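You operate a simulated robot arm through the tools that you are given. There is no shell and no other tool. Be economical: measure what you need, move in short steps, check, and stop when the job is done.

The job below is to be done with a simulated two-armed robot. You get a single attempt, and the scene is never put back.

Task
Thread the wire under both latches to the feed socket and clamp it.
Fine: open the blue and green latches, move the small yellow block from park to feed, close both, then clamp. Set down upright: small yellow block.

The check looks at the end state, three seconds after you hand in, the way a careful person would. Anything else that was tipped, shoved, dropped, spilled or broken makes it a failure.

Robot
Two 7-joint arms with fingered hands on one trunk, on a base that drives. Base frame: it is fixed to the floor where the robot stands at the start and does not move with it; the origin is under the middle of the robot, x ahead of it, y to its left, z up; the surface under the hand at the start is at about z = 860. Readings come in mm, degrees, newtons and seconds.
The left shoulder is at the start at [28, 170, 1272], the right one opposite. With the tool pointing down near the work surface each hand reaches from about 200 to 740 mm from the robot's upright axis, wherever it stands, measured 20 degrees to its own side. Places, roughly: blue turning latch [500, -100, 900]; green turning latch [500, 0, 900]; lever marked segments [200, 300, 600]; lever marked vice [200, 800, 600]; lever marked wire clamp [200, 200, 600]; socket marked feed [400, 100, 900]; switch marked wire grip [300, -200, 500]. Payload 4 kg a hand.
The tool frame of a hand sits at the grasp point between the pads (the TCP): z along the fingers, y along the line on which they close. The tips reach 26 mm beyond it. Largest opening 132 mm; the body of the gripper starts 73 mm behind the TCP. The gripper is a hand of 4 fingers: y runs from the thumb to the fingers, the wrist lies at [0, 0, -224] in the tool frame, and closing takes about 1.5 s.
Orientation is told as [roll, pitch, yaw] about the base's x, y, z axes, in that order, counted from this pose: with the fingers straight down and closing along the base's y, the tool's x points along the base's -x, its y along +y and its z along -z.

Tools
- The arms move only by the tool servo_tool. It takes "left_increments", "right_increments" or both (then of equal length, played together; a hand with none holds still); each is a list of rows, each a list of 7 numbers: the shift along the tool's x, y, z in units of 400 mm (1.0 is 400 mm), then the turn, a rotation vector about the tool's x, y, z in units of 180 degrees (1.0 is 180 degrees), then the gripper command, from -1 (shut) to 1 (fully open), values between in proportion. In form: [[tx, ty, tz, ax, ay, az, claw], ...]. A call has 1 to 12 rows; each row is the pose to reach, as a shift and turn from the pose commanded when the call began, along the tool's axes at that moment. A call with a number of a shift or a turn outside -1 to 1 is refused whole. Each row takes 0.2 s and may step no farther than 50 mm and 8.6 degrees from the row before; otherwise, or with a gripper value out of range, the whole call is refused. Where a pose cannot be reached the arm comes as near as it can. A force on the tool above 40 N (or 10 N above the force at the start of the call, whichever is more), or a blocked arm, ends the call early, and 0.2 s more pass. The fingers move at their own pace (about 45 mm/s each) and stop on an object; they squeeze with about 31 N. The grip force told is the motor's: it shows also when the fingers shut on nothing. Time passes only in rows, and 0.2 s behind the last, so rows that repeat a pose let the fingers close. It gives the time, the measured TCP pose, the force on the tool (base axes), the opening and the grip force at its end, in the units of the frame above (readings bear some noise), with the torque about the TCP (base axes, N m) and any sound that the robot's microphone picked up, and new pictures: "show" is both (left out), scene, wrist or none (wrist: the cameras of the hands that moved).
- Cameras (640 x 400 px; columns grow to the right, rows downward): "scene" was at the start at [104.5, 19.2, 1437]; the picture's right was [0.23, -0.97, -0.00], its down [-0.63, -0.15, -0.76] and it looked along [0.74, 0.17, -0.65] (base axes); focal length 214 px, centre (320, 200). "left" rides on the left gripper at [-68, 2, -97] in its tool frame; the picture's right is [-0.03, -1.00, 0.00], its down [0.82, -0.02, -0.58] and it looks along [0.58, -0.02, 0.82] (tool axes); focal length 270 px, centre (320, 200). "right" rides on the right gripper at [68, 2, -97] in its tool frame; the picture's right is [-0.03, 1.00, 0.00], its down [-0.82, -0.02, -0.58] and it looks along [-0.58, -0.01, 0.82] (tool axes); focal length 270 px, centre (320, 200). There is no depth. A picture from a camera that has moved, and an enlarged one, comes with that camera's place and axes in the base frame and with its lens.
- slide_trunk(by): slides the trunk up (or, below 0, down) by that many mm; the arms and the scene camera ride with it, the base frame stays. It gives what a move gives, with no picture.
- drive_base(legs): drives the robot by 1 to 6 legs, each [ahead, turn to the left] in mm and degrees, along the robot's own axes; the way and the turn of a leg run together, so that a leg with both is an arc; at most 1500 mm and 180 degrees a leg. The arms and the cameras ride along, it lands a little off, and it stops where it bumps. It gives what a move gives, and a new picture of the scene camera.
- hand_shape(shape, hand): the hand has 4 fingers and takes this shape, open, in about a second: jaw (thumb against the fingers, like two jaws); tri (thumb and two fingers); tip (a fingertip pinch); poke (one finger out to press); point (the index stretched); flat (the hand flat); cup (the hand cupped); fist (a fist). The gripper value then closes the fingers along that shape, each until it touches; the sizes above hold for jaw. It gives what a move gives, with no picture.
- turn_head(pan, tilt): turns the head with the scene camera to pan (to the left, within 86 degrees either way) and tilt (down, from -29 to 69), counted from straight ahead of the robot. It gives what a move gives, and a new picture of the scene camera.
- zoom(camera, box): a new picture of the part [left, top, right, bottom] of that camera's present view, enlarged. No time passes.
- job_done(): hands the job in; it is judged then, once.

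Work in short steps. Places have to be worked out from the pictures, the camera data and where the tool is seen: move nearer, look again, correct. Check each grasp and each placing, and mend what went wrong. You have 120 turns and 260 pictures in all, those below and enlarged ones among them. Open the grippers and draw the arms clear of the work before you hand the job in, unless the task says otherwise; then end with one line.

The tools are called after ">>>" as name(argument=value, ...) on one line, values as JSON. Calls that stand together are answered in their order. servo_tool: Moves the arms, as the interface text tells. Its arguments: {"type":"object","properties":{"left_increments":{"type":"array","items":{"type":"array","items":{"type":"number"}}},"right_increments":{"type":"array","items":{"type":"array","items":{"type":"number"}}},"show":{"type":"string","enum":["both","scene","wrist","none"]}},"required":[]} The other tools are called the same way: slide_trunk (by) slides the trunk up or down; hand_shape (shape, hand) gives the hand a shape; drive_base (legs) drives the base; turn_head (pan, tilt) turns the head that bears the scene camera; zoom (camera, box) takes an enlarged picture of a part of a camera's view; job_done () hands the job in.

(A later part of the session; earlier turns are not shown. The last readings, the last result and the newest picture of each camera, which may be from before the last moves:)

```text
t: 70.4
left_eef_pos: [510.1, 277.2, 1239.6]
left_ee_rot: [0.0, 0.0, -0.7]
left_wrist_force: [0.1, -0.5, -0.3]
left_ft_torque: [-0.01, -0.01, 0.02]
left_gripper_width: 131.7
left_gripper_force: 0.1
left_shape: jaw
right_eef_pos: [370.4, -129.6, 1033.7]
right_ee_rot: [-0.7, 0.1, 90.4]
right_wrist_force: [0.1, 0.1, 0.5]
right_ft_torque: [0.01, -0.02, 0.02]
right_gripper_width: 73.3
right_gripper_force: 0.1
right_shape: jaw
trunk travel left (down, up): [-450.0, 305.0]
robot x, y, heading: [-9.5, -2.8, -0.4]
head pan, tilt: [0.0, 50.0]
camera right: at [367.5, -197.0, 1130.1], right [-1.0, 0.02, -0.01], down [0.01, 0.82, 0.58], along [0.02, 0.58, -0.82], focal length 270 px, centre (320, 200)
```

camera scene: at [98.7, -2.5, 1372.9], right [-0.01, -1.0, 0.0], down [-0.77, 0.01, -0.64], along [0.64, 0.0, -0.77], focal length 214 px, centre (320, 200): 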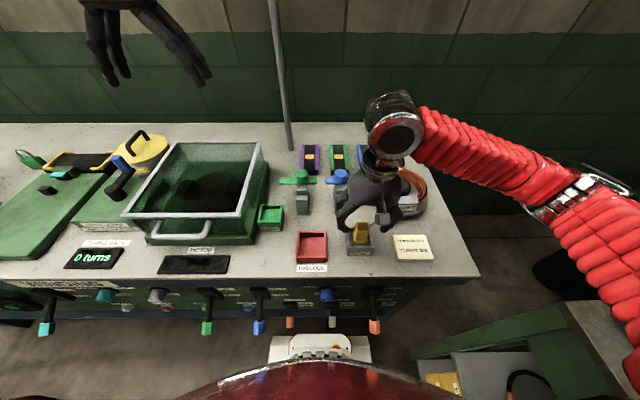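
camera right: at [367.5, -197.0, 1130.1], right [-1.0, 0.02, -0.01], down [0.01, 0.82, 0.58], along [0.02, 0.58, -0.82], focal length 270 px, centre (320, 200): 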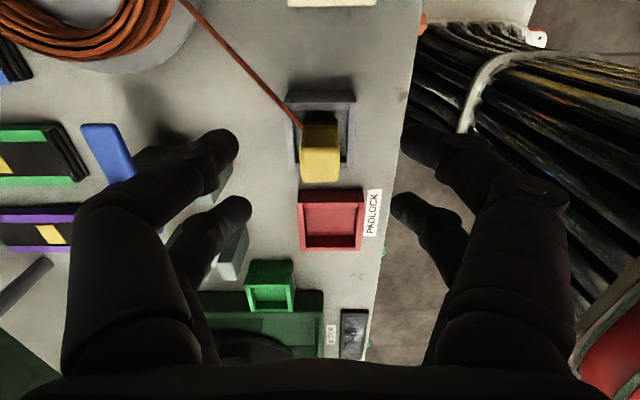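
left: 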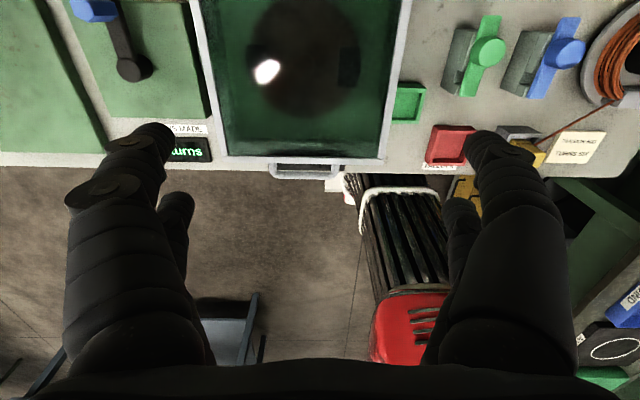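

Block is centred between fingers in x and at the rear pair in y. Descend to z≈940 and close.

>>> servo_tool(right_increments=[[-0.004, 0, 0.1, 0, 0, 0, 0.1], [-0.004, 0, 0.18, 0, 0, 0, 0.1], [-0.004, 0, 0.234, 0, 0, 0, 0.0], [-0.004, 0, 0.234, 0, 0, 0, -0.3], [-0.004, 0, 0.234, 0, 0, 0, -0.6], [-0.004, 0, 0.234, 0, 0, 0, -1], [-0.004, 0, 0.234, 0, 0, 0, -1], [-0.004, 0, 0.234, 0, 0, 0, -1]])

>>> zoom(camera="scene", box=[310, 140, 430, 270])

```text
t: 72.2
left_eef_pos: [509.7, 275.1, 1240.0]
left_ee_rot: [0.0, 0.0, -0.7]
left_wrist_force: [1.1, -0.3, -0.2]
left_ft_torque: [-0.01, 0.05, -0.02]
left_gripper_width: 131.9
left_gripper_force: 0.0
left_shape: jaw
right_eef_pos: [370.7, -127.5, 940.3]
right_ee_rot: [-0.7, 0.1, 90.3]
right_wrist_force: [0.2, -0.1, -1.2]
right_ft_torque: [-0.03, 0.01, 0.03]
right_gripper_width: 0.1
right_gripper_force: 25.6
right_shape: jaw
trunk travel left (down, up): [-450.0, 305.0]
robot x, y, heading: [-5.4, -0.5, -0.2]
head pan, tilt: [0.0, 50.0]
camera scene: at [98.9, -2.7, 1372.8], right [-0.01, -1.0, 0.0], down [-0.77, 0.01, -0.64], along [0.64, 0.0, -0.77], focal length 214 px, centre (320, 200)
camera right: at [368.0, -195.3, 1036.3], right [-1.0, 0.02, -0.01], down [0.01, 0.82, 0.58], along [0.02, 0.58, -0.82], focal length 270 px, centre (320, 200)
```

scene: 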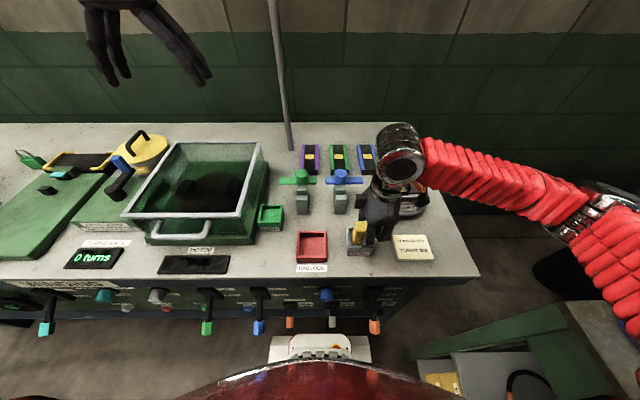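
right: 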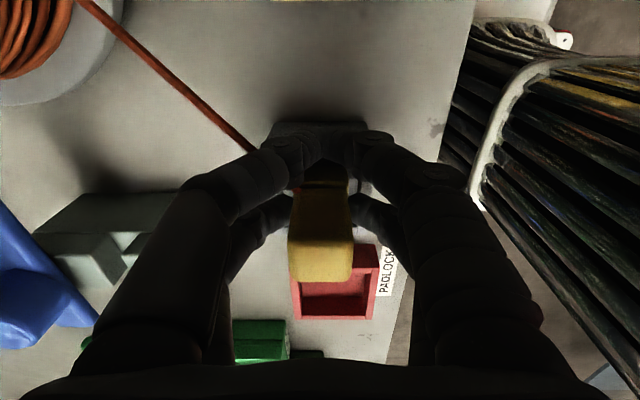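

```text
3.08 times, centred on (370, 205) of scene
camera zoom: at [98.9, -2.7, 1372.8], right [-0.01, -1.0, 0.0], down [-0.77, 0.01, -0.64], along [0.64, 0.0, -0.77], focal length 660 px, centre (166, 185)
```

zoom: 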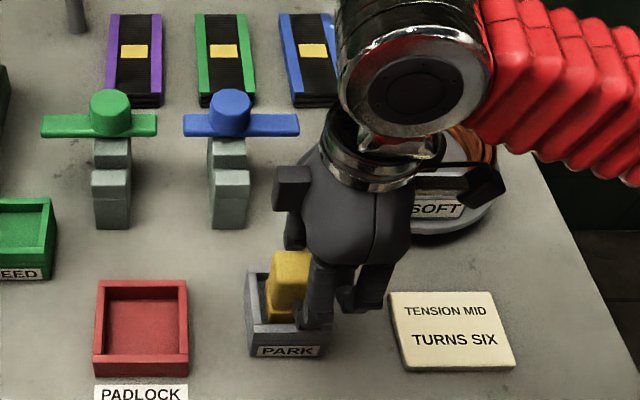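

The rear pair seems to touch the block's sides. I lift 12 mm as a test.

>>> servo_tool(right_increments=[[0, 0, -0.01, 0, 0, 0, -1], [0, 0, -0.02, 0, 0, 0, -1], [0, 0, -0.03, 0, 0, 0, -1], [0, 0, -0.03, 0, 0, 0, -1]])

>>> zoom(camera="scene", box=[330, 190, 410, 270])

```text
t: 73.2
left_eef_pos: [510.4, 277.1, 1239.5]
left_ee_rot: [-0.1, -0.1, -0.7]
left_wrist_force: [0.0, 0.4, 0.1]
left_ft_torque: [0.01, 0.02, 0.01]
left_gripper_width: 132.1
left_gripper_force: 0.1
left_shape: jaw
right_eef_pos: [370.3, -128.5, 952.9]
right_ee_rot: [-0.8, 0.1, 90.2]
right_wrist_force: [-0.6, 0.1, -0.2]
right_ft_torque: [-0.03, 0.01, 0.0]
right_gripper_width: 0.1
right_gripper_force: 31.4
right_shape: jaw
trunk travel left (down, up): [-450.0, 305.0]
robot x, y, heading: [-6.4, 0.2, -0.4]
head pan, tilt: [0.0, 50.0]
camera scene: at [98.9, -2.7, 1372.8], right [-0.01, -1.0, 0.0], down [-0.77, 0.01, -0.64], along [0.64, 0.0, -0.77], focal length 214 px, centre (320, 200)
camera right: at [368.3, -195.4, 1048.4], right [-1.0, 0.02, -0.01], down [0.01, 0.82, 0.58], along [0.02, 0.58, -0.82], focal length 270 px, centre (320, 200)
```

scene: 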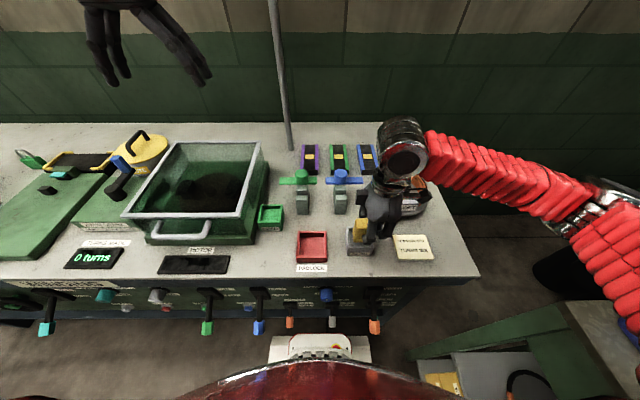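
right: 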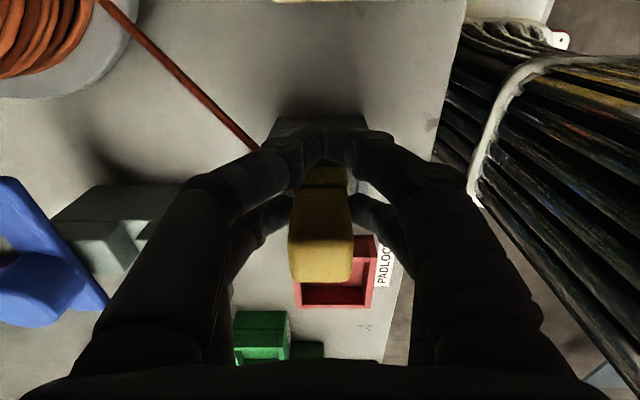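

```text
5.00 times, centred on (370, 230) of scene
camera zoom: at [98.9, -2.7, 1372.8], right [-0.01, -1.0, 0.0], down [-0.77, 0.01, -0.64], along [0.64, 0.0, -0.77], focal length 1072 px, centre (70, 50)
```

zoom: 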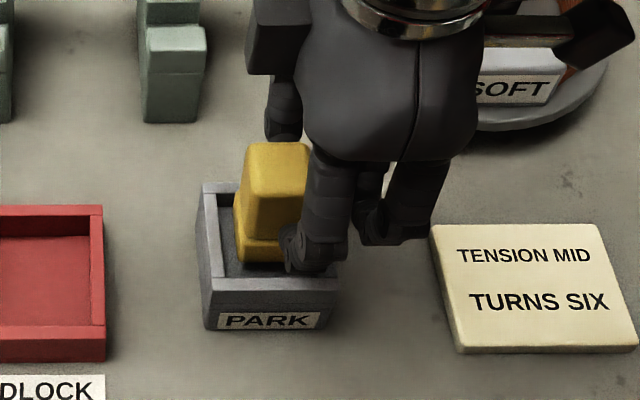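

The block lifts with the hand. I raise it on up to clear everything and check the hold.

>>> servo_tool(right_increments=[[0, 0, -0.03, 0, 0, 0, -1], [0, 0, -0.06, 0, 0, 0, -1], [0, 0, -0.09, 0, 0, 0, -1], [0, 0, -0.12, 0, 0, 0, -1], [0, 0, -0.15, 0, 0, 0, -1], [0, 0, -0.18, 0, 0, 0, -1], [0, 0, -0.18, 0, 0, 0, -1]])

>>> zoom(camera="scene", box=[330, 170, 420, 260])

```text
t: 74.8
left_eef_pos: [510.7, 275.2, 1240.0]
left_ee_rot: [0.1, 0.1, -0.7]
left_wrist_force: [0.1, 0.3, 0.2]
left_ft_torque: [0.01, 0.0, 0.0]
left_gripper_width: 131.8
left_gripper_force: 0.1
left_shape: jaw
right_eef_pos: [369.2, -127.7, 1025.2]
right_ee_rot: [-1.0, 0.1, 90.2]
right_wrist_force: [0.4, -0.6, -0.3]
right_ft_torque: [-0.02, 0.02, 0.0]
right_gripper_width: 0.0
right_gripper_force: 31.0
right_shape: jaw
trunk travel left (down, up): [-450.0, 305.0]
robot x, y, heading: [-6.5, -2.5, -0.5]
head pan, tilt: [0.0, 50.0]
camera scene: at [98.9, -2.7, 1372.8], right [-0.01, -1.0, 0.0], down [-0.77, 0.01, -0.64], along [0.64, 0.0, -0.77], focal length 214 px, centre (320, 200)
camera right: at [367.0, -195.5, 1120.8], right [-1.0, 0.02, -0.01], down [0.01, 0.82, 0.58], along [0.02, 0.58, -0.82], focal length 270 px, centre (320, 200)
```

scene: 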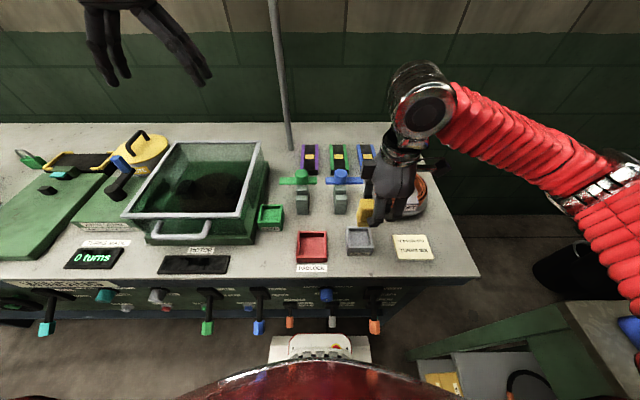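
right: 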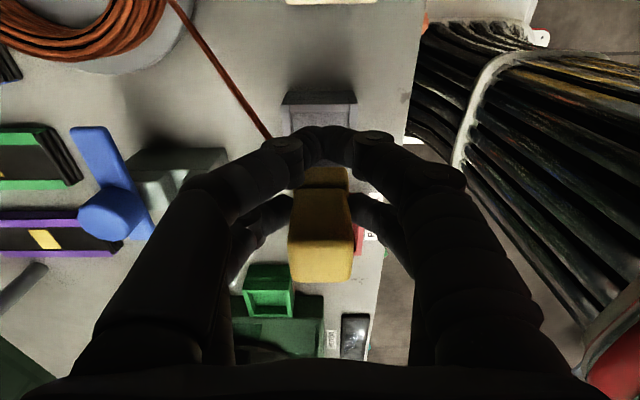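

```text
4.44 times, centred on (375, 215) of scene
camera zoom: at [98.9, -2.7, 1372.8], right [-0.01, -1.0, 0.0], down [-0.77, 0.01, -0.64], along [0.64, 0.0, -0.77], focal length 953 px, centre (76, 133)
```

zoom: 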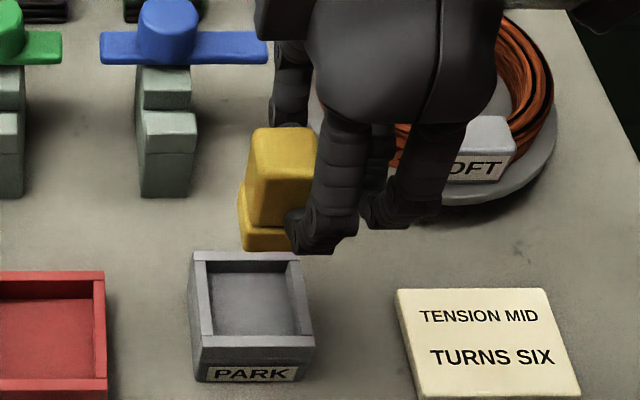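

Held upright. I carry it over the open grooves: +130 in x, then along +y.

>>> servo_tool(right_increments=[[0, -0.06, 0, 0, 0, 0, -1], [0, -0.13, 0, 0, 0, 0, -1], [0, -0.2, 0, 0, 0, 0, -1], [0, -0.27, 0, 0, 0, 0, -1], [-0.03, -0.315, 0, 0, 0, 0, -1], [-0.1, -0.315, 0, 0, 0, 0, -1], [-0.18, -0.315, 0, 0, 0, 0, -1], [-0.26, -0.315, 0, 0, 0, 0, -1], [-0.34, -0.315, 0, 0, 0, 0, -1], [-0.42, -0.315, 0, 0, 0, 0, -1], [-0.48, -0.315, 0, 0, 0, 0, -1], [-0.5, -0.315, 0, 0, 0, 0, -1]])

```text
t: 77.4
left_eef_pos: [510.8, 276.0, 1239.2]
left_ee_rot: [-0.1, 0.0, -0.7]
left_wrist_force: [0.9, -0.7, 0.5]
left_ft_torque: [-0.01, -0.01, -0.01]
left_gripper_width: 131.9
left_gripper_force: 0.3
left_shape: jaw
right_eef_pos: [495.4, 74.6, 1026.5]
right_ee_rot: [-0.6, 0.1, 90.2]
right_wrist_force: [0.8, 0.5, 0.5]
right_ft_torque: [-0.01, 0.01, 0.01]
right_gripper_width: 0.1
right_gripper_force: 30.7
right_shape: jaw
trunk travel left (down, up): [-450.0, 305.0]
robot x, y, heading: [-8.5, -2.8, -0.5]
head pan, tilt: [0.0, 50.0]
camera scene: at [99.0, -2.6, 1372.8], right [-0.01, -1.0, 0.0], down [-0.77, 0.01, -0.64], along [0.64, 0.0, -0.77], focal length 214 px, centre (320, 200)
camera right: at [492.8, 5.5, 1122.1], right [-1.0, 0.02, -0.01], down [0.01, 0.82, 0.58], along [0.02, 0.58, -0.82], focal length 270 px, centre (320, 200)
```

scene: 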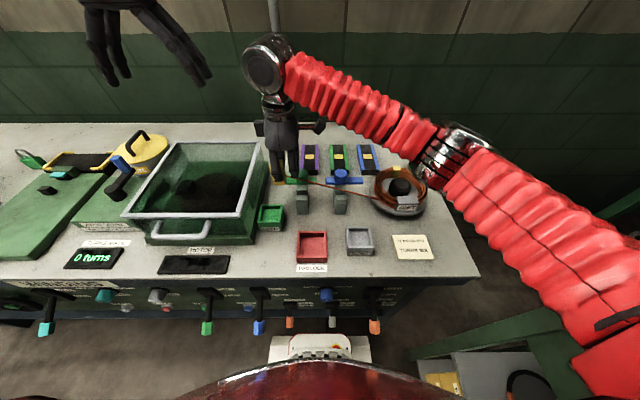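
right: 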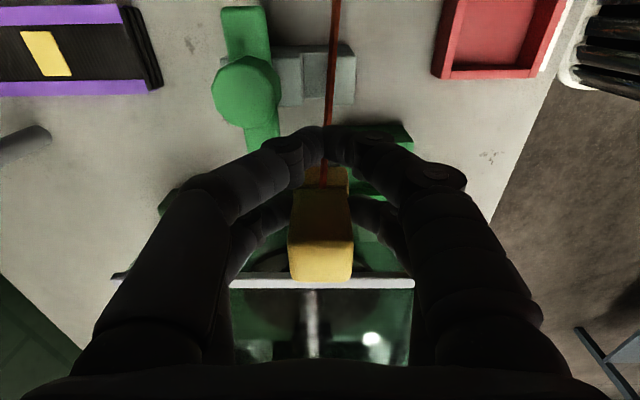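

The wire runs across the latches. I move back to x≈440 to line up with the feed socket and look.

>>> servo_tool(right_increments=[[0, 0.05, 0, 0, 0, 0, -1], [0, 0.1, 0, 0, 0, 0, -1], [0, 0.14, 0, 0, 0, 0, -1], [0, 0.14, 0, 0, 0, 0, -1]])

>>> zoom(camera="scene", box=[230, 150, 350, 250])

```text
t: 78.4
left_eef_pos: [511.1, 276.4, 1239.8]
left_ee_rot: [0.0, 0.0, -0.7]
left_wrist_force: [-0.7, 0.9, 0.7]
left_ft_torque: [-0.04, 0.02, -0.02]
left_gripper_width: 131.6
left_gripper_force: 0.1
left_shape: jaw
right_eef_pos: [439.0, 72.3, 1026.0]
right_ee_rot: [-0.8, 0.1, 90.1]
right_wrist_force: [-0.4, 0.5, -0.6]
right_ft_torque: [-0.04, 0.01, -0.01]
right_gripper_width: 0.3
right_gripper_force: 30.8
right_shape: jaw
trunk travel left (down, up): [-450.0, 305.0]
robot x, y, heading: [-7.7, -2.3, -0.3]
head pan, tilt: [0.0, 50.0]
camera scene: at [99.2, -2.6, 1372.8], right [-0.01, -1.0, 0.0], down [-0.77, 0.01, -0.64], along [0.64, 0.0, -0.77], focal length 214 px, centre (320, 200)
camera right: at [436.6, 4.8, 1121.5], right [-1.0, 0.02, -0.01], down [0.01, 0.82, 0.58], along [0.02, 0.58, -0.82], focal length 270 px, centre (320, 200)
```

scene: 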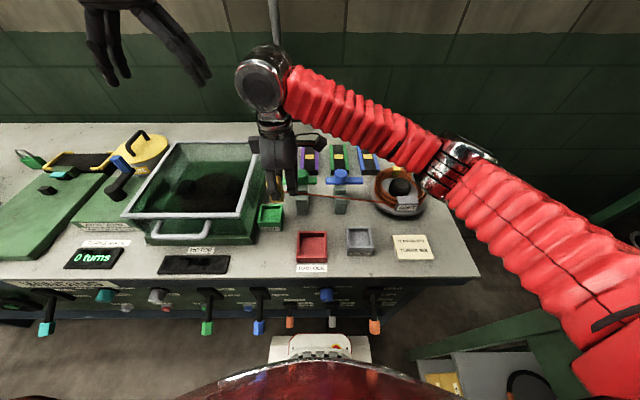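
right: 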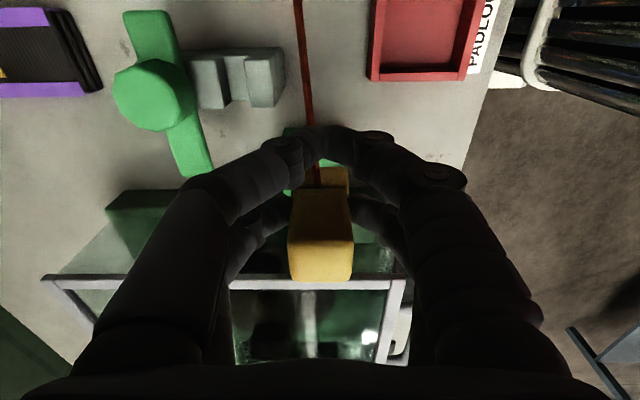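

```text
4.00 times, centred on (290, 200) of scene
camera zoom: at [99.2, -2.6, 1372.8], right [-0.01, -1.0, 0.0], down [-0.77, 0.01, -0.64], along [0.64, 0.0, -0.77], focal length 858 px, centre (440, 200)
```

zoom: 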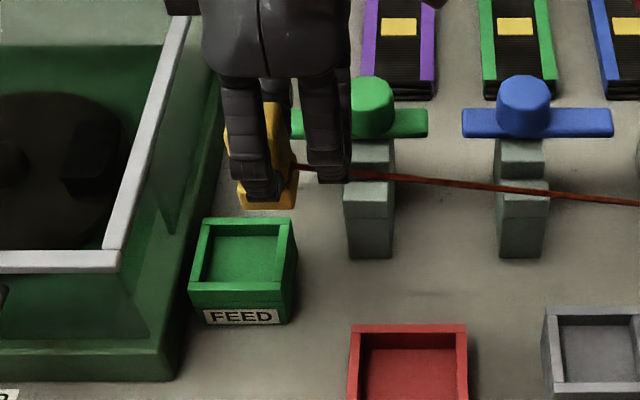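

Feed centre ≈(441,128.5). I shift over it and lower partway, then check.

>>> servo_tool(right_increments=[[-0.035, -0.003, 0, 0, 0, 0, -1], [-0.07, -0.005, 0, 0, 0, 0, -1], [-0.07, -0.005, 0.05, 0, 0, 0, -1], [-0.07, -0.005, 0.09, 0, 0, 0, -1], [-0.07, -0.005, 0.09, 0, 0, 0, -1]])

>>> zoom(camera="scene", box=[240, 180, 320, 240])

```text
t: 79.6
left_eef_pos: [511.0, 276.0, 1240.3]
left_ee_rot: [0.0, 0.0, -0.7]
left_wrist_force: [0.0, 0.1, -0.2]
left_ft_torque: [0.0, 0.05, 0.0]
left_gripper_width: 131.8
left_gripper_force: 0.1
left_shape: jaw
right_eef_pos: [441.4, 101.3, 989.1]
right_ee_rot: [-0.8, 0.1, 90.2]
right_wrist_force: [0.1, -0.4, -0.3]
right_ft_torque: [0.02, 0.01, -0.01]
right_gripper_width: 0.0
right_gripper_force: 30.7
right_shape: jaw
trunk travel left (down, up): [-450.0, 305.0]
robot x, y, heading: [-7.1, -4.6, -0.7]
head pan, tilt: [0.0, 50.0]
camera scene: at [98.9, -2.7, 1372.8], right [-0.01, -1.0, 0.0], down [-0.77, 0.01, -0.64], along [0.64, 0.0, -0.77], focal length 214 px, centre (320, 200)
camera right: at [439.4, 32.4, 1085.0], right [-1.0, 0.02, -0.01], down [0.01, 0.82, 0.58], along [0.02, 0.58, -0.82], focal length 270 px, centre (320, 200)
```

scene: 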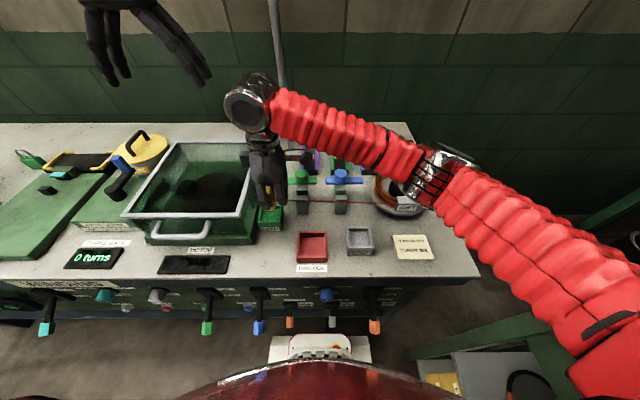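
right: 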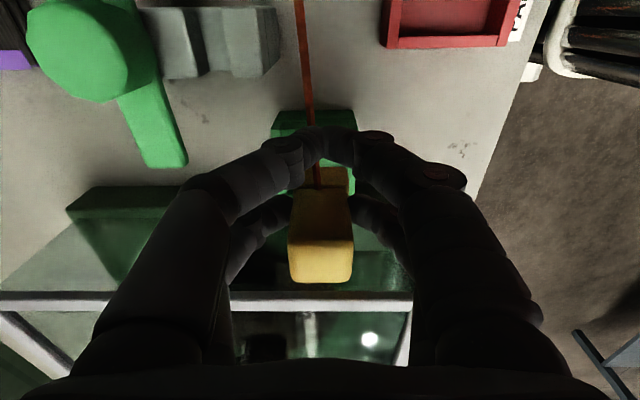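

```text
6.67 times, centred on (280, 210) of scene
camera zoom: at [98.9, -2.7, 1372.8], right [-0.01, -1.0, 0.0], down [-0.77, 0.01, -0.64], along [0.64, 0.0, -0.77], focal length 1430 px, centre (587, 133)
```

zoom: 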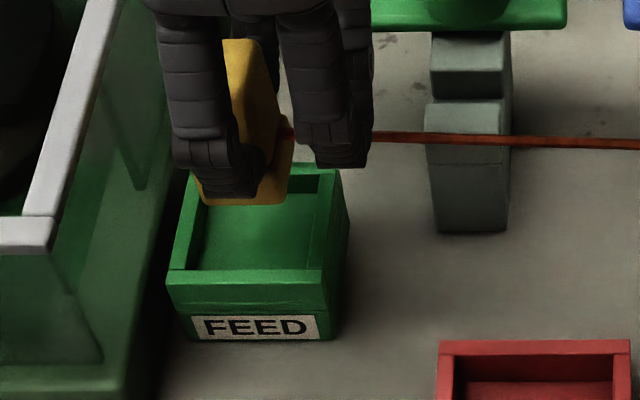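

The block is over the socket centre (≈441,129). Lower the rest to just at the park height.

>>> servo_tool(right_increments=[[0, 0, 0.04, 0, 0, 0, -1], [0, 0, 0.075, 0, 0, 0, -1], [0, 0, 0.1, 0, 0, 0, -1], [0, 0, 0.117, 0, 0, 0, -1], [0, 0, 0.117, 0, 0, 0, -1]])

>>> zoom(camera="scene", box=[240, 180, 320, 240])

```text
t: 80.8
left_eef_pos: [510.8, 276.2, 1240.5]
left_ee_rot: [0.0, -0.1, -0.7]
left_wrist_force: [-0.7, 0.3, 1.0]
left_ft_torque: [0.04, -0.03, 0.01]
left_gripper_width: 132.0
left_gripper_force: 0.1
left_shape: jaw
right_eef_pos: [442.7, 101.0, 941.6]
right_ee_rot: [-0.9, 0.1, 90.1]
right_wrist_force: [0.0, 0.0, -1.1]
right_ft_torque: [-0.02, -0.01, 0.04]
right_gripper_width: 0.0
right_gripper_force: 31.1
right_shape: jaw
trunk travel left (down, up): [-450.0, 305.0]
robot x, y, heading: [-7.3, -1.1, -0.4]
head pan, tilt: [0.0, 50.0]
camera scene: at [98.9, -2.6, 1372.8], right [-0.01, -1.0, 0.0], down [-0.77, 0.01, -0.64], along [0.64, 0.0, -0.77], focal length 214 px, centre (320, 200)
camera right: at [439.6, 32.8, 1038.0], right [-1.0, 0.02, -0.01], down [0.01, 0.82, 0.58], along [0.02, 0.58, -0.82], focal length 270 px, centre (320, 200)
```

scene: 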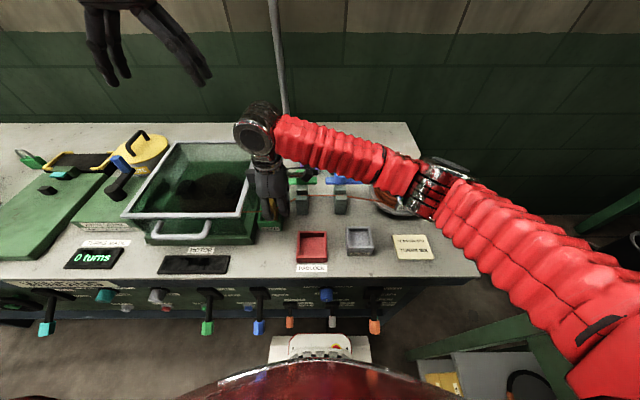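
right: 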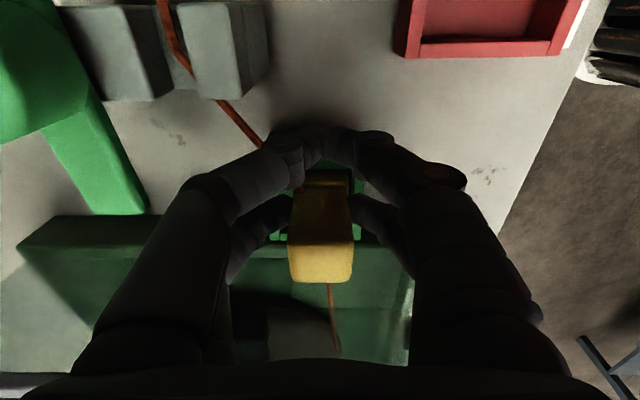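

```text
6.67 times, centred on (280, 210) of scene
camera zoom: at [98.9, -2.6, 1372.8], right [-0.01, -1.0, 0.0], down [-0.77, 0.01, -0.64], along [0.64, 0.0, -0.77], focal length 1430 px, centre (587, 133)
```

zoom: 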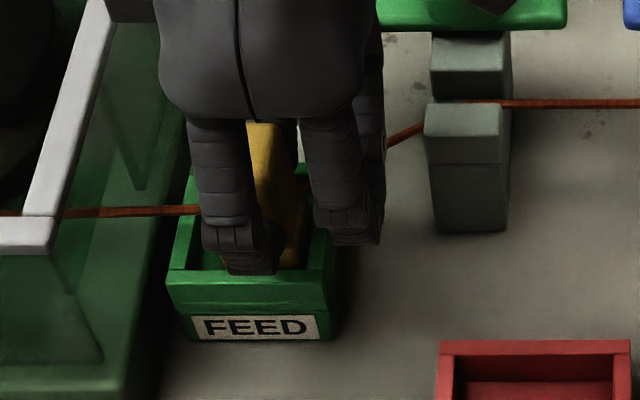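

The wire has dropped into the latch grooves and the block is in the feed socket. Lower 1.5 mm more, release, and lift.

>>> servo_tool(right_increments=[[0, 0, 0.004, 0, 0, 0, -1], [0, 0, 0.004, 0, 0, 0, -0.7], [0, 0, 0.004, 0, 0, 0, -0.3], [0, 0, 0.004, 0, 0, 0, 0.0], [0, 0, 0.004, 0, 0, 0, 0.0], [0, 0, 0.004, 0, 0, 0, 0.0], [0, 0, -0.05, 0, 0, 0, 0.0], [0, 0, -0.12, 0, 0, 0, 0.0], [0, 0, -0.2, 0, 0, 0, 0.0], [0, 0, -0.25, 0, 0, 0, 0.0]])

>>> zoom(camera="scene", box=[240, 160, 400, 250])

```text
t: 83.0
left_eef_pos: [509.1, 275.3, 1240.0]
left_ee_rot: [0.1, 0.1, -0.6]
left_wrist_force: [-0.2, 0.5, 0.5]
left_ft_torque: [0.0, 0.02, -0.02]
left_gripper_width: 132.0
left_gripper_force: 0.1
left_shape: jaw
right_eef_pos: [439.4, 101.5, 1040.2]
right_ee_rot: [-0.9, 0.1, 90.2]
right_wrist_force: [0.4, -0.6, -0.5]
right_ft_torque: [0.0, 0.0, 0.01]
right_gripper_width: 65.5
right_gripper_force: 0.0
right_shape: jaw
trunk travel left (down, up): [-450.0, 305.0]
robot x, y, heading: [-6.9, -1.9, -0.3]
head pan, tilt: [0.0, 50.0]
camera scene: at [98.9, -2.6, 1372.8], right [-0.01, -1.0, 0.0], down [-0.77, 0.01, -0.64], along [0.64, 0.0, -0.77], focal length 214 px, centre (320, 200)
camera right: at [438.7, 33.3, 1137.7], right [-1.0, 0.02, -0.01], down [0.01, 0.82, 0.58], along [0.02, 0.58, -0.82], focal length 270 px, centre (320, 200)
```

scene: 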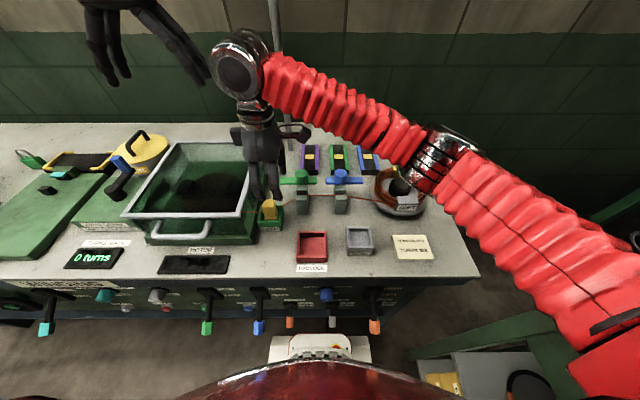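
right: 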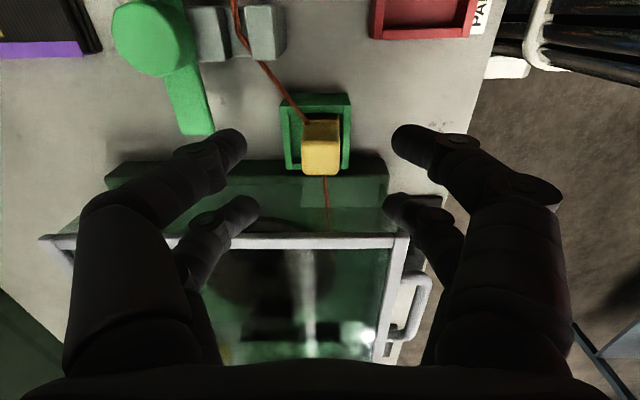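

```text
4.00 times, centred on (320, 205) of scene
camera zoom: at [98.9, -2.6, 1372.8], right [-0.01, -1.0, 0.0], down [-0.77, 0.01, -0.64], along [0.64, 0.0, -0.77], focal length 858 px, centre (320, 180)
```

zoom: 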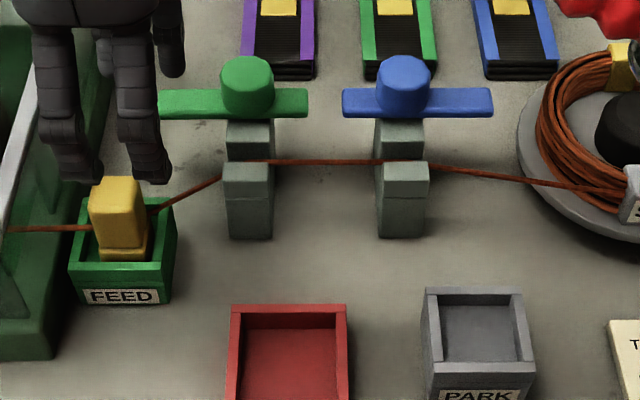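

Threaded nicely. Now close blue first (hand already at yaw 90): move over its knob.

>>> servo_tool(right_increments=[[0.08, -0.05, 0, 0, 0, 0, 0.0], [0.16, -0.1, 0, 0, 0, 0, 0.05], [0.24, -0.15, 0, 0, 0, 0, 0.05], [0.32, -0.2, 0, 0, 0, 0, 0.05], [0.39, -0.246, 0, 0, 0, 0, 0.05], [0.413, -0.246, 0, 0, 0, 0, 0.05], [0.413, -0.246, 0, 0, 0, 0, 0.05]], show="wrist")

```text
t: 84.6
left_eef_pos: [510.0, 275.8, 1238.2]
left_ee_rot: [0.0, 0.0, -0.6]
left_wrist_force: [-0.5, 0.4, 0.2]
left_ft_torque: [0.01, -0.01, 0.01]
left_gripper_width: 131.8
left_gripper_force: 0.1
left_shape: jaw
right_eef_pos: [540.2, -64.9, 1043.6]
right_ee_rot: [-0.8, 0.1, 90.3]
right_wrist_force: [0.7, 0.4, -0.4]
right_ft_torque: [-0.02, 0.0, 0.0]
right_gripper_width: 68.7
right_gripper_force: 0.0
right_shape: jaw
trunk travel left (down, up): [-450.0, 305.0]
robot x, y, heading: [-8.4, -5.4, -0.4]
head pan, tilt: [0.0, 50.0]
camera right: at [537.5, -132.0, 1140.0], right [-1.0, 0.02, -0.01], down [0.01, 0.82, 0.58], along [0.02, 0.58, -0.82], focal length 270 px, centre (320, 200)
```

right: 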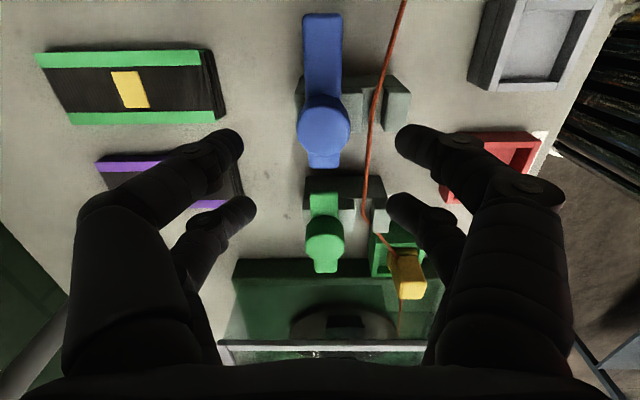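

>>> servo_tool(right_increments=[[0.003, 0.003, 0.07, 0, 0, 0, -0.1], [0.003, 0.003, 0.14, 0, 0, 0, -0.1], [0.003, 0.003, 0.203, 0, 0, 0, -0.1], [0.003, 0.003, 0.203, 0, 0, 0, -0.5], [0.003, 0.003, 0.203, 0, 0, 0, -1], [0.003, 0.003, 0.203, 0, 0, 0, -1], [0.003, 0.003, 0.203, 0, 0, 0, -1]], show="wrist")

```text
t: 86.2
left_eef_pos: [508.9, 276.6, 1240.7]
left_ee_rot: [0.0, 0.0, -0.7]
left_wrist_force: [0.3, 0.2, -0.2]
left_ft_torque: [0.01, -0.04, 0.03]
left_gripper_width: 131.9
left_gripper_force: 0.1
left_shape: jaw
right_eef_pos: [539.4, -66.2, 963.9]
right_ee_rot: [-1.0, 0.1, 90.1]
right_wrist_force: [-3.3, 1.1, 6.4]
right_ft_torque: [0.19, 0.22, -0.08]
right_gripper_width: 14.0
right_gripper_force: 30.9
right_shape: jaw
trunk travel left (down, up): [-450.0, 305.0]
robot x, y, heading: [-1.8, -2.9, -0.5]
head pan, tilt: [0.0, 50.0]
camera right: at [536.6, -133.7, 1059.8], right [-1.0, 0.02, -0.02], down [0.01, 0.82, 0.58], along [0.02, 0.58, -0.82], focal length 270 px, centre (320, 200)
```

right: 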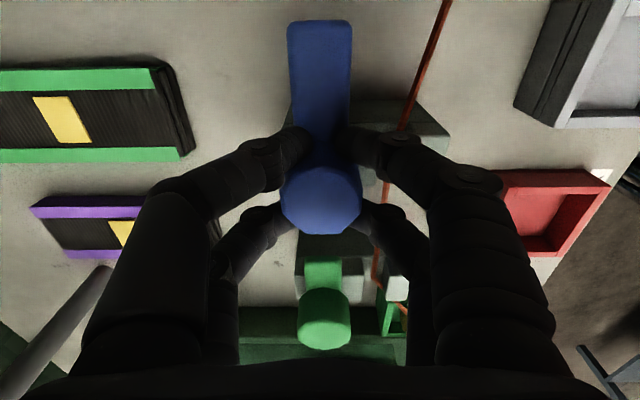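

Good grip. Turn cw 90° back to closed.

>>> servo_tool(right_increments=[[-0.003, 0, 0, 0, 0, 0.043, -1], [-0.004, 0, 0, 0, 0, 0.086, -1], [-0.004, 0, 0, 0, 0, 0.129, -1], [-0.004, 0, 0, 0, 0, 0.172, -1], [-0.004, 0, 0, 0, 0, 0.215, -1], [-0.004, 0, 0, 0, 0, 0.258, -1], [-0.004, 0, 0, 0, 0, 0.301, -1], [-0.004, 0, 0, 0, 0, 0.344, -1], [-0.004, 0, 0, 0, 0, 0.387, -1], [-0.004, 0, 0, 0, 0, 0.43, -1], [-0.004, 0, 0, 0, 0, 0.473, -1], [-0.004, 0, 0, 0, 0, 0.502, -1]], show="wrist")

```text
t: 88.8
left_eef_pos: [508.0, 274.5, 1242.1]
left_ee_rot: [0.0, -0.1, -0.7]
left_wrist_force: [0.6, 0.2, 0.3]
left_ft_torque: [-0.01, -0.02, 0.02]
left_gripper_width: 132.1
left_gripper_force: 0.0
left_shape: jaw
right_eef_pos: [537.5, -65.1, 964.2]
right_ee_rot: [0.0, -0.8, -0.1]
right_wrist_force: [-9.2, -11.3, 19.6]
right_ft_torque: [-0.6, 0.72, 0.35]
right_gripper_width: 13.2
right_gripper_force: 30.1
right_shape: jaw
trunk travel left (down, up): [-450.0, 305.0]
robot x, y, heading: [-10.5, -1.0, -0.5]
head pan, tilt: [0.0, 50.0]
camera right: at [467.6, -62.3, 1058.9], right [0.03, 1.0, 0.0], down [0.81, -0.02, 0.59], along [0.59, -0.02, -0.81], focal length 270 px, centre (320, 200)
```

right: 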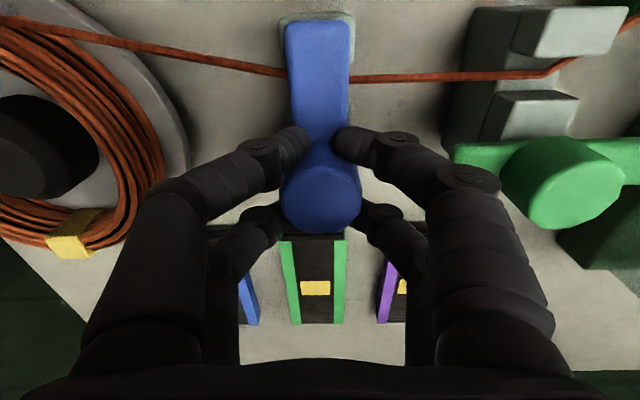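

Blue is closed over the wire. I nudge a touch further to seat it, release gently, and lift.

>>> servo_tool(right_increments=[[0, 0, 0, 0, 0, 0.01, -1], [0, 0, -0.003, 0, 0, 0.01, -0.6], [0, 0, -0.003, 0, 0, 0.01, -0.2], [0, 0, -0.003, 0, 0, 0.01, -0.1], [0, 0, -0.003, 0, 0, 0.01, -0.1], [0, 0, -0.06, 0, 0, 0.01, -0.1], [0, 0, -0.14, 0, 0, 0.01, 0.0], [0, 0, -0.2, 0, 0, 0.01, 0.0], [0, 0, -0.2, 0, 0, 0.01, 0.0]], show="wrist")

```text
t: 90.8
left_eef_pos: [509.5, 275.7, 1239.5]
left_ee_rot: [-0.1, 0.0, -0.7]
left_wrist_force: [0.6, -0.4, 1.1]
left_ft_torque: [0.03, 0.0, -0.03]
left_gripper_width: 131.8
left_gripper_force: 0.1
left_shape: jaw
right_eef_pos: [538.9, -63.9, 1041.6]
right_ee_rot: [-0.1, -0.7, -1.9]
right_wrist_force: [-0.9, 0.1, 0.4]
right_ft_torque: [0.02, -0.01, -0.02]
right_gripper_width: 65.4
right_gripper_force: 0.1
right_shape: jaw
trunk travel left (down, up): [-450.0, 305.0]
robot x, y, heading: [-8.3, -2.0, -0.4]
head pan, tilt: [0.0, 50.0]
camera right: at [469.2, -59.4, 1138.1], right [0.06, 1.0, 0.0], down [0.81, -0.05, 0.59], along [0.59, -0.04, -0.81], focal length 270 px, centre (320, 200)
```

right: 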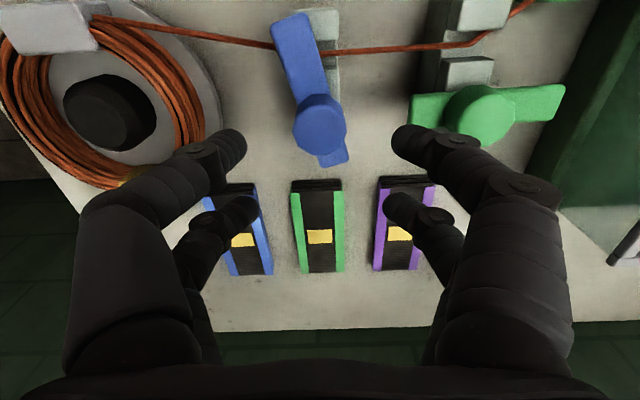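

Releasing dragged it ~20° open. I'll use the closed fingers as a pusher from the -y side to swing it against its closed stop.

>>> servo_tool(right_increments=[[0.05, -0.04, 0, 0, 0, -0.01, -0.5], [0.1, -0.08, 0, 0, 0, -0.01, -1], [0.1425, -0.132, 0, 0, 0, -0.01, -1], [0.1425, -0.132, 0, 0, 0, -0.01, -1], [0.1425, -0.132, 0, 0, 0, -0.01, -1], [0.1425, -0.132, 0.08, 0, 0, -0.01, -1], [0.1425, -0.132, 0.15, 0, 0, -0.01, -1], [0.1425, -0.132, 0.198, 0, 0, -0.01, -1], [0.1425, -0.132, 0.198, 0, 0, -0.01, -1]], show="wrist")

```text
t: 92.8
left_eef_pos: [509.1, 276.8, 1240.3]
left_ee_rot: [0.0, 0.0, -0.7]
left_wrist_force: [-0.5, 0.2, -0.9]
left_ft_torque: [0.0, 0.01, 0.02]
left_gripper_width: 131.9
left_gripper_force: 0.1
left_shape: jaw
right_eef_pos: [480.0, -114.4, 961.8]
right_ee_rot: [-0.1, -0.7, -0.3]
right_wrist_force: [0.8, -0.1, -0.7]
right_ft_torque: [-0.03, -0.04, -0.04]
right_gripper_width: 0.0
right_gripper_force: 31.2
right_shape: jaw
trunk travel left (down, up): [-450.0, 305.0]
robot x, y, heading: [-8.6, -0.9, -0.3]
head pan, tilt: [0.0, 50.0]
camera right: at [411.1, -112.8, 1057.4], right [0.03, 1.0, 0.0], down [0.81, -0.02, 0.59], along [0.59, -0.02, -0.81], focal length 270 px, centre (320, 200)
```

right: 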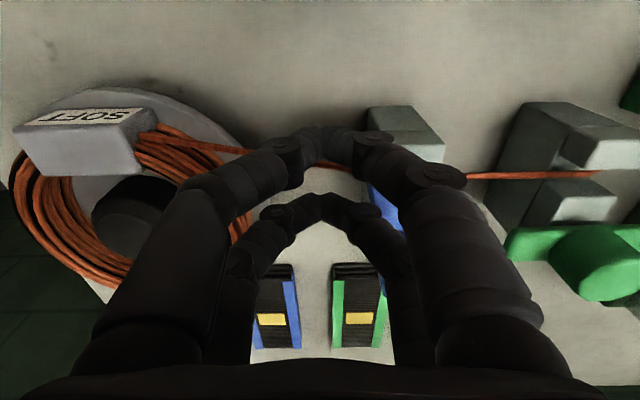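

I push slowly +y.

>>> servo_tool(right_increments=[[0, 0.015, 0, 0, 0, 0, -1], [0, 0.03, 0, 0, 0, 0, -1], [0, 0.045, 0, 0, 0, 0, -1], [0, 0.06, 0, 0, 0, 0, -1], [0, 0.07, 0, 0, 0, 0, -1], [0, 0.075, 0, 0, 0, 0, -1], [0, 0.075, 0, 0, 0, 0, -1]], show="both")

>>> zoom(camera="scene", box=[290, 150, 400, 230])

```text
t: 94.4
left_eef_pos: [511.0, 274.2, 1239.9]
left_ee_rot: [0.0, 0.0, -0.7]
left_wrist_force: [0.1, -0.8, 0.3]
left_ft_torque: [0.0, -0.01, 0.01]
left_gripper_width: 131.7
left_gripper_force: 0.1
left_shape: jaw
right_eef_pos: [481.2, -86.9, 963.4]
right_ee_rot: [-0.1, -0.9, -0.3]
right_wrist_force: [0.5, -6.9, 3.6]
right_ft_torque: [-0.07, -0.09, -0.16]
right_gripper_width: 0.0
right_gripper_force: 31.0
right_shape: jaw
trunk travel left (down, up): [-450.0, 305.0]
robot x, y, heading: [-1.9, -1.4, -0.5]
head pan, tilt: [0.0, 50.0]
camera scene: at [98.7, -3.4, 1372.9], right [-0.01, -1.0, 0.0], down [-0.77, 0.01, -0.64], along [0.64, 0.0, -0.77], focal length 214 px, centre (320, 200)
camera right: at [411.8, -83.6, 1057.8], right [0.03, 1.0, 0.0], down [0.81, -0.02, 0.59], along [0.59, -0.02, -0.81], focal length 270 px, centre (320, 200)
```

scene: 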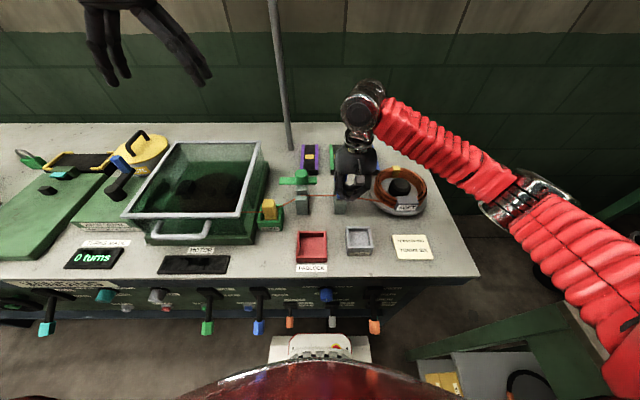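
right: 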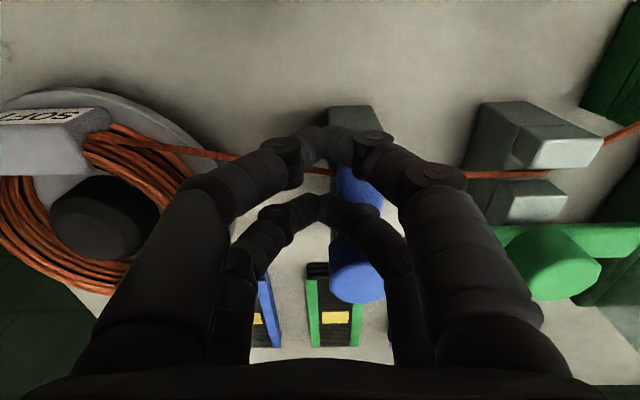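

```text
5.00 times, centred on (345, 190) of scene
camera zoom: at [98.7, -3.4, 1372.9], right [-0.01, -1.0, 0.0], down [-0.77, 0.01, -0.64], along [0.64, 0.0, -0.77], focal length 1072 px, centre (195, 250)
```

zoom: 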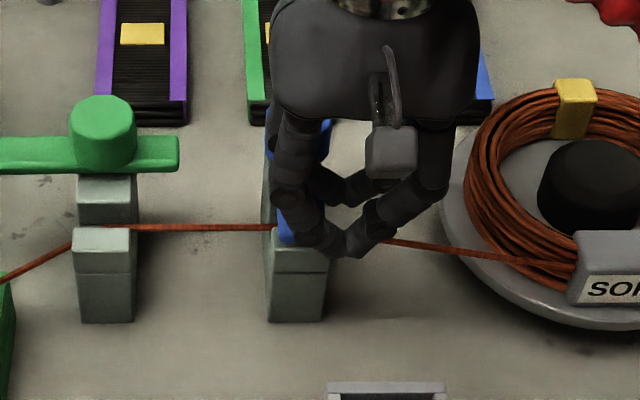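

The bar is nearly in line. I push a few mm more to seat against the stop.

>>> servo_tool(right_increments=[[0, 0.008, 0, 0, 0, 0, -1], [0, 0.016, 0, 0, 0, 0, -1], [0, 0.022, 0, 0, 0, 0, -1], [0, 0.022, 0, 0, 0, 0, -1]], show="wrist")

```text
t: 95.4
left_eef_pos: [508.5, 274.9, 1240.9]
left_ee_rot: [0.1, 0.0, -0.7]
left_wrist_force: [0.5, -0.9, -0.2]
left_ft_torque: [0.01, 0.0, 0.01]
left_gripper_width: 131.9
left_gripper_force: 0.1
left_shape: jaw
right_eef_pos: [480.5, -76.5, 962.0]
right_ee_rot: [0.0, -0.7, -0.1]
right_wrist_force: [-0.4, -3.5, 7.5]
right_ft_torque: [-0.05, -0.12, -0.01]
right_gripper_width: 0.0
right_gripper_force: 31.4
right_shape: jaw
trunk travel left (down, up): [-450.0, 305.0]
robot x, y, heading: [-7.0, 2.7, -0.2]
head pan, tilt: [0.0, 50.0]
camera right: at [410.7, -74.0, 1057.8], right [0.03, 1.0, 0.0], down [0.81, -0.02, 0.59], along [0.59, -0.02, -0.81], focal length 270 px, centre (320, 200)
```

right: 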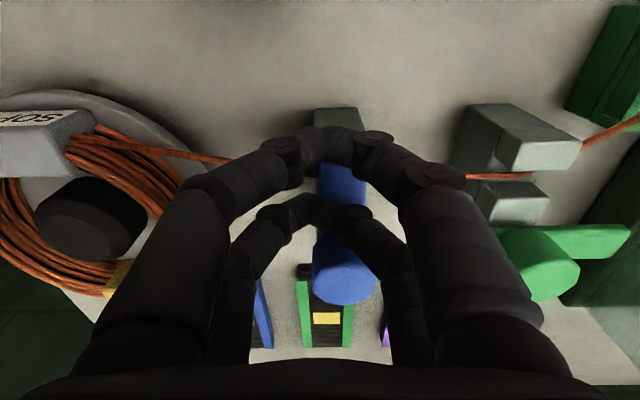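

>>> servo_tool(right_increments=[[0, -0.01, -0.01, 0, 0, 0, -1], [0, -0.02, -0.06, 0, 0, 0, -1], [0, -0.02, -0.14, 0, 0, 0, -1], [0.05, -0.02, -0.2, 0, 0, 0, -1], [0.1, -0.02, -0.2, 0, 0, 0, -1]], show="both")

>>> zoom(camera="scene", box=[290, 150, 400, 230])

```text
t: 96.6
left_eef_pos: [511.0, 276.5, 1238.4]
left_ee_rot: [0.1, 0.0, -0.7]
left_wrist_force: [0.1, -0.3, -0.2]
left_ft_torque: [-0.04, -0.02, 0.0]
left_gripper_width: 131.9
left_gripper_force: 0.1
left_shape: jaw
right_eef_pos: [440.7, -84.3, 1040.4]
right_ee_rot: [-0.1, -0.9, -0.1]
right_wrist_force: [-0.5, 0.2, 0.0]
right_ft_torque: [-0.03, 0.04, -0.02]
right_gripper_width: 0.0
right_gripper_force: 30.8
right_shape: jaw
trunk travel left (down, up): [-450.0, 305.0]
robot x, y, heading: [-8.4, -1.3, -0.4]
head pan, tilt: [0.0, 50.0]
camera scene: at [99.0, -2.7, 1372.8], right [-0.01, -1.0, 0.0], down [-0.77, 0.01, -0.64], along [0.64, 0.0, -0.77], focal length 214 px, centre (320, 200)
camera right: at [370.5, -81.7, 1136.4], right [0.03, 1.0, 0.0], down [0.81, -0.02, 0.59], along [0.59, -0.02, -0.81], focal length 270 px, centre (320, 200)
```

scene: 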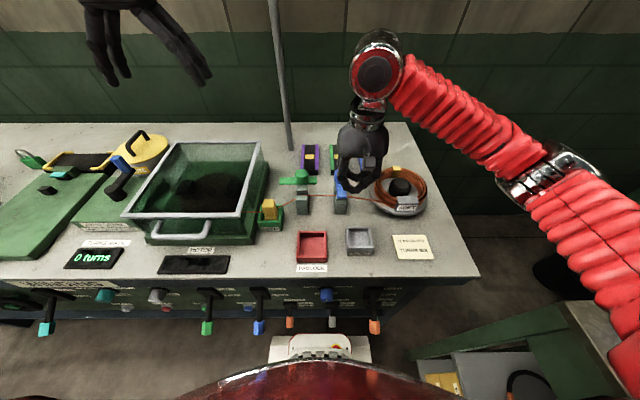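
right: 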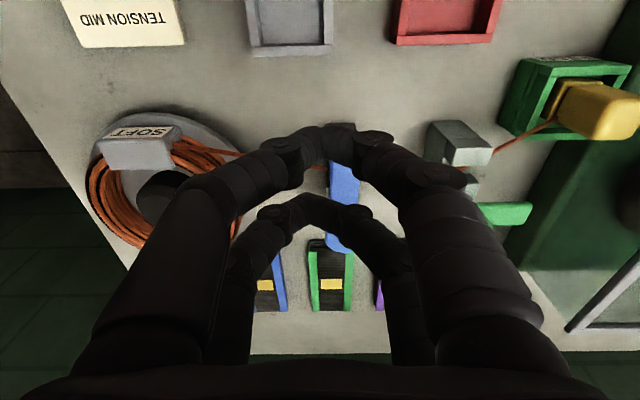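

```text
5.00 times, centred on (345, 190) of scene
camera zoom: at [99.0, -2.7, 1372.8], right [-0.01, -1.0, 0.0], down [-0.77, 0.01, -0.64], along [0.64, 0.0, -0.77], focal length 1072 px, centre (195, 250)
```

zoom: 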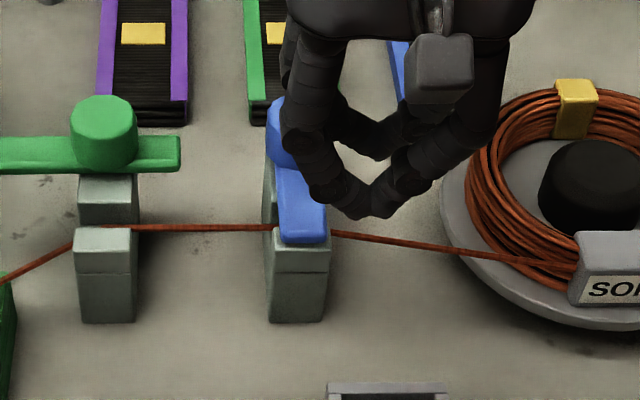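

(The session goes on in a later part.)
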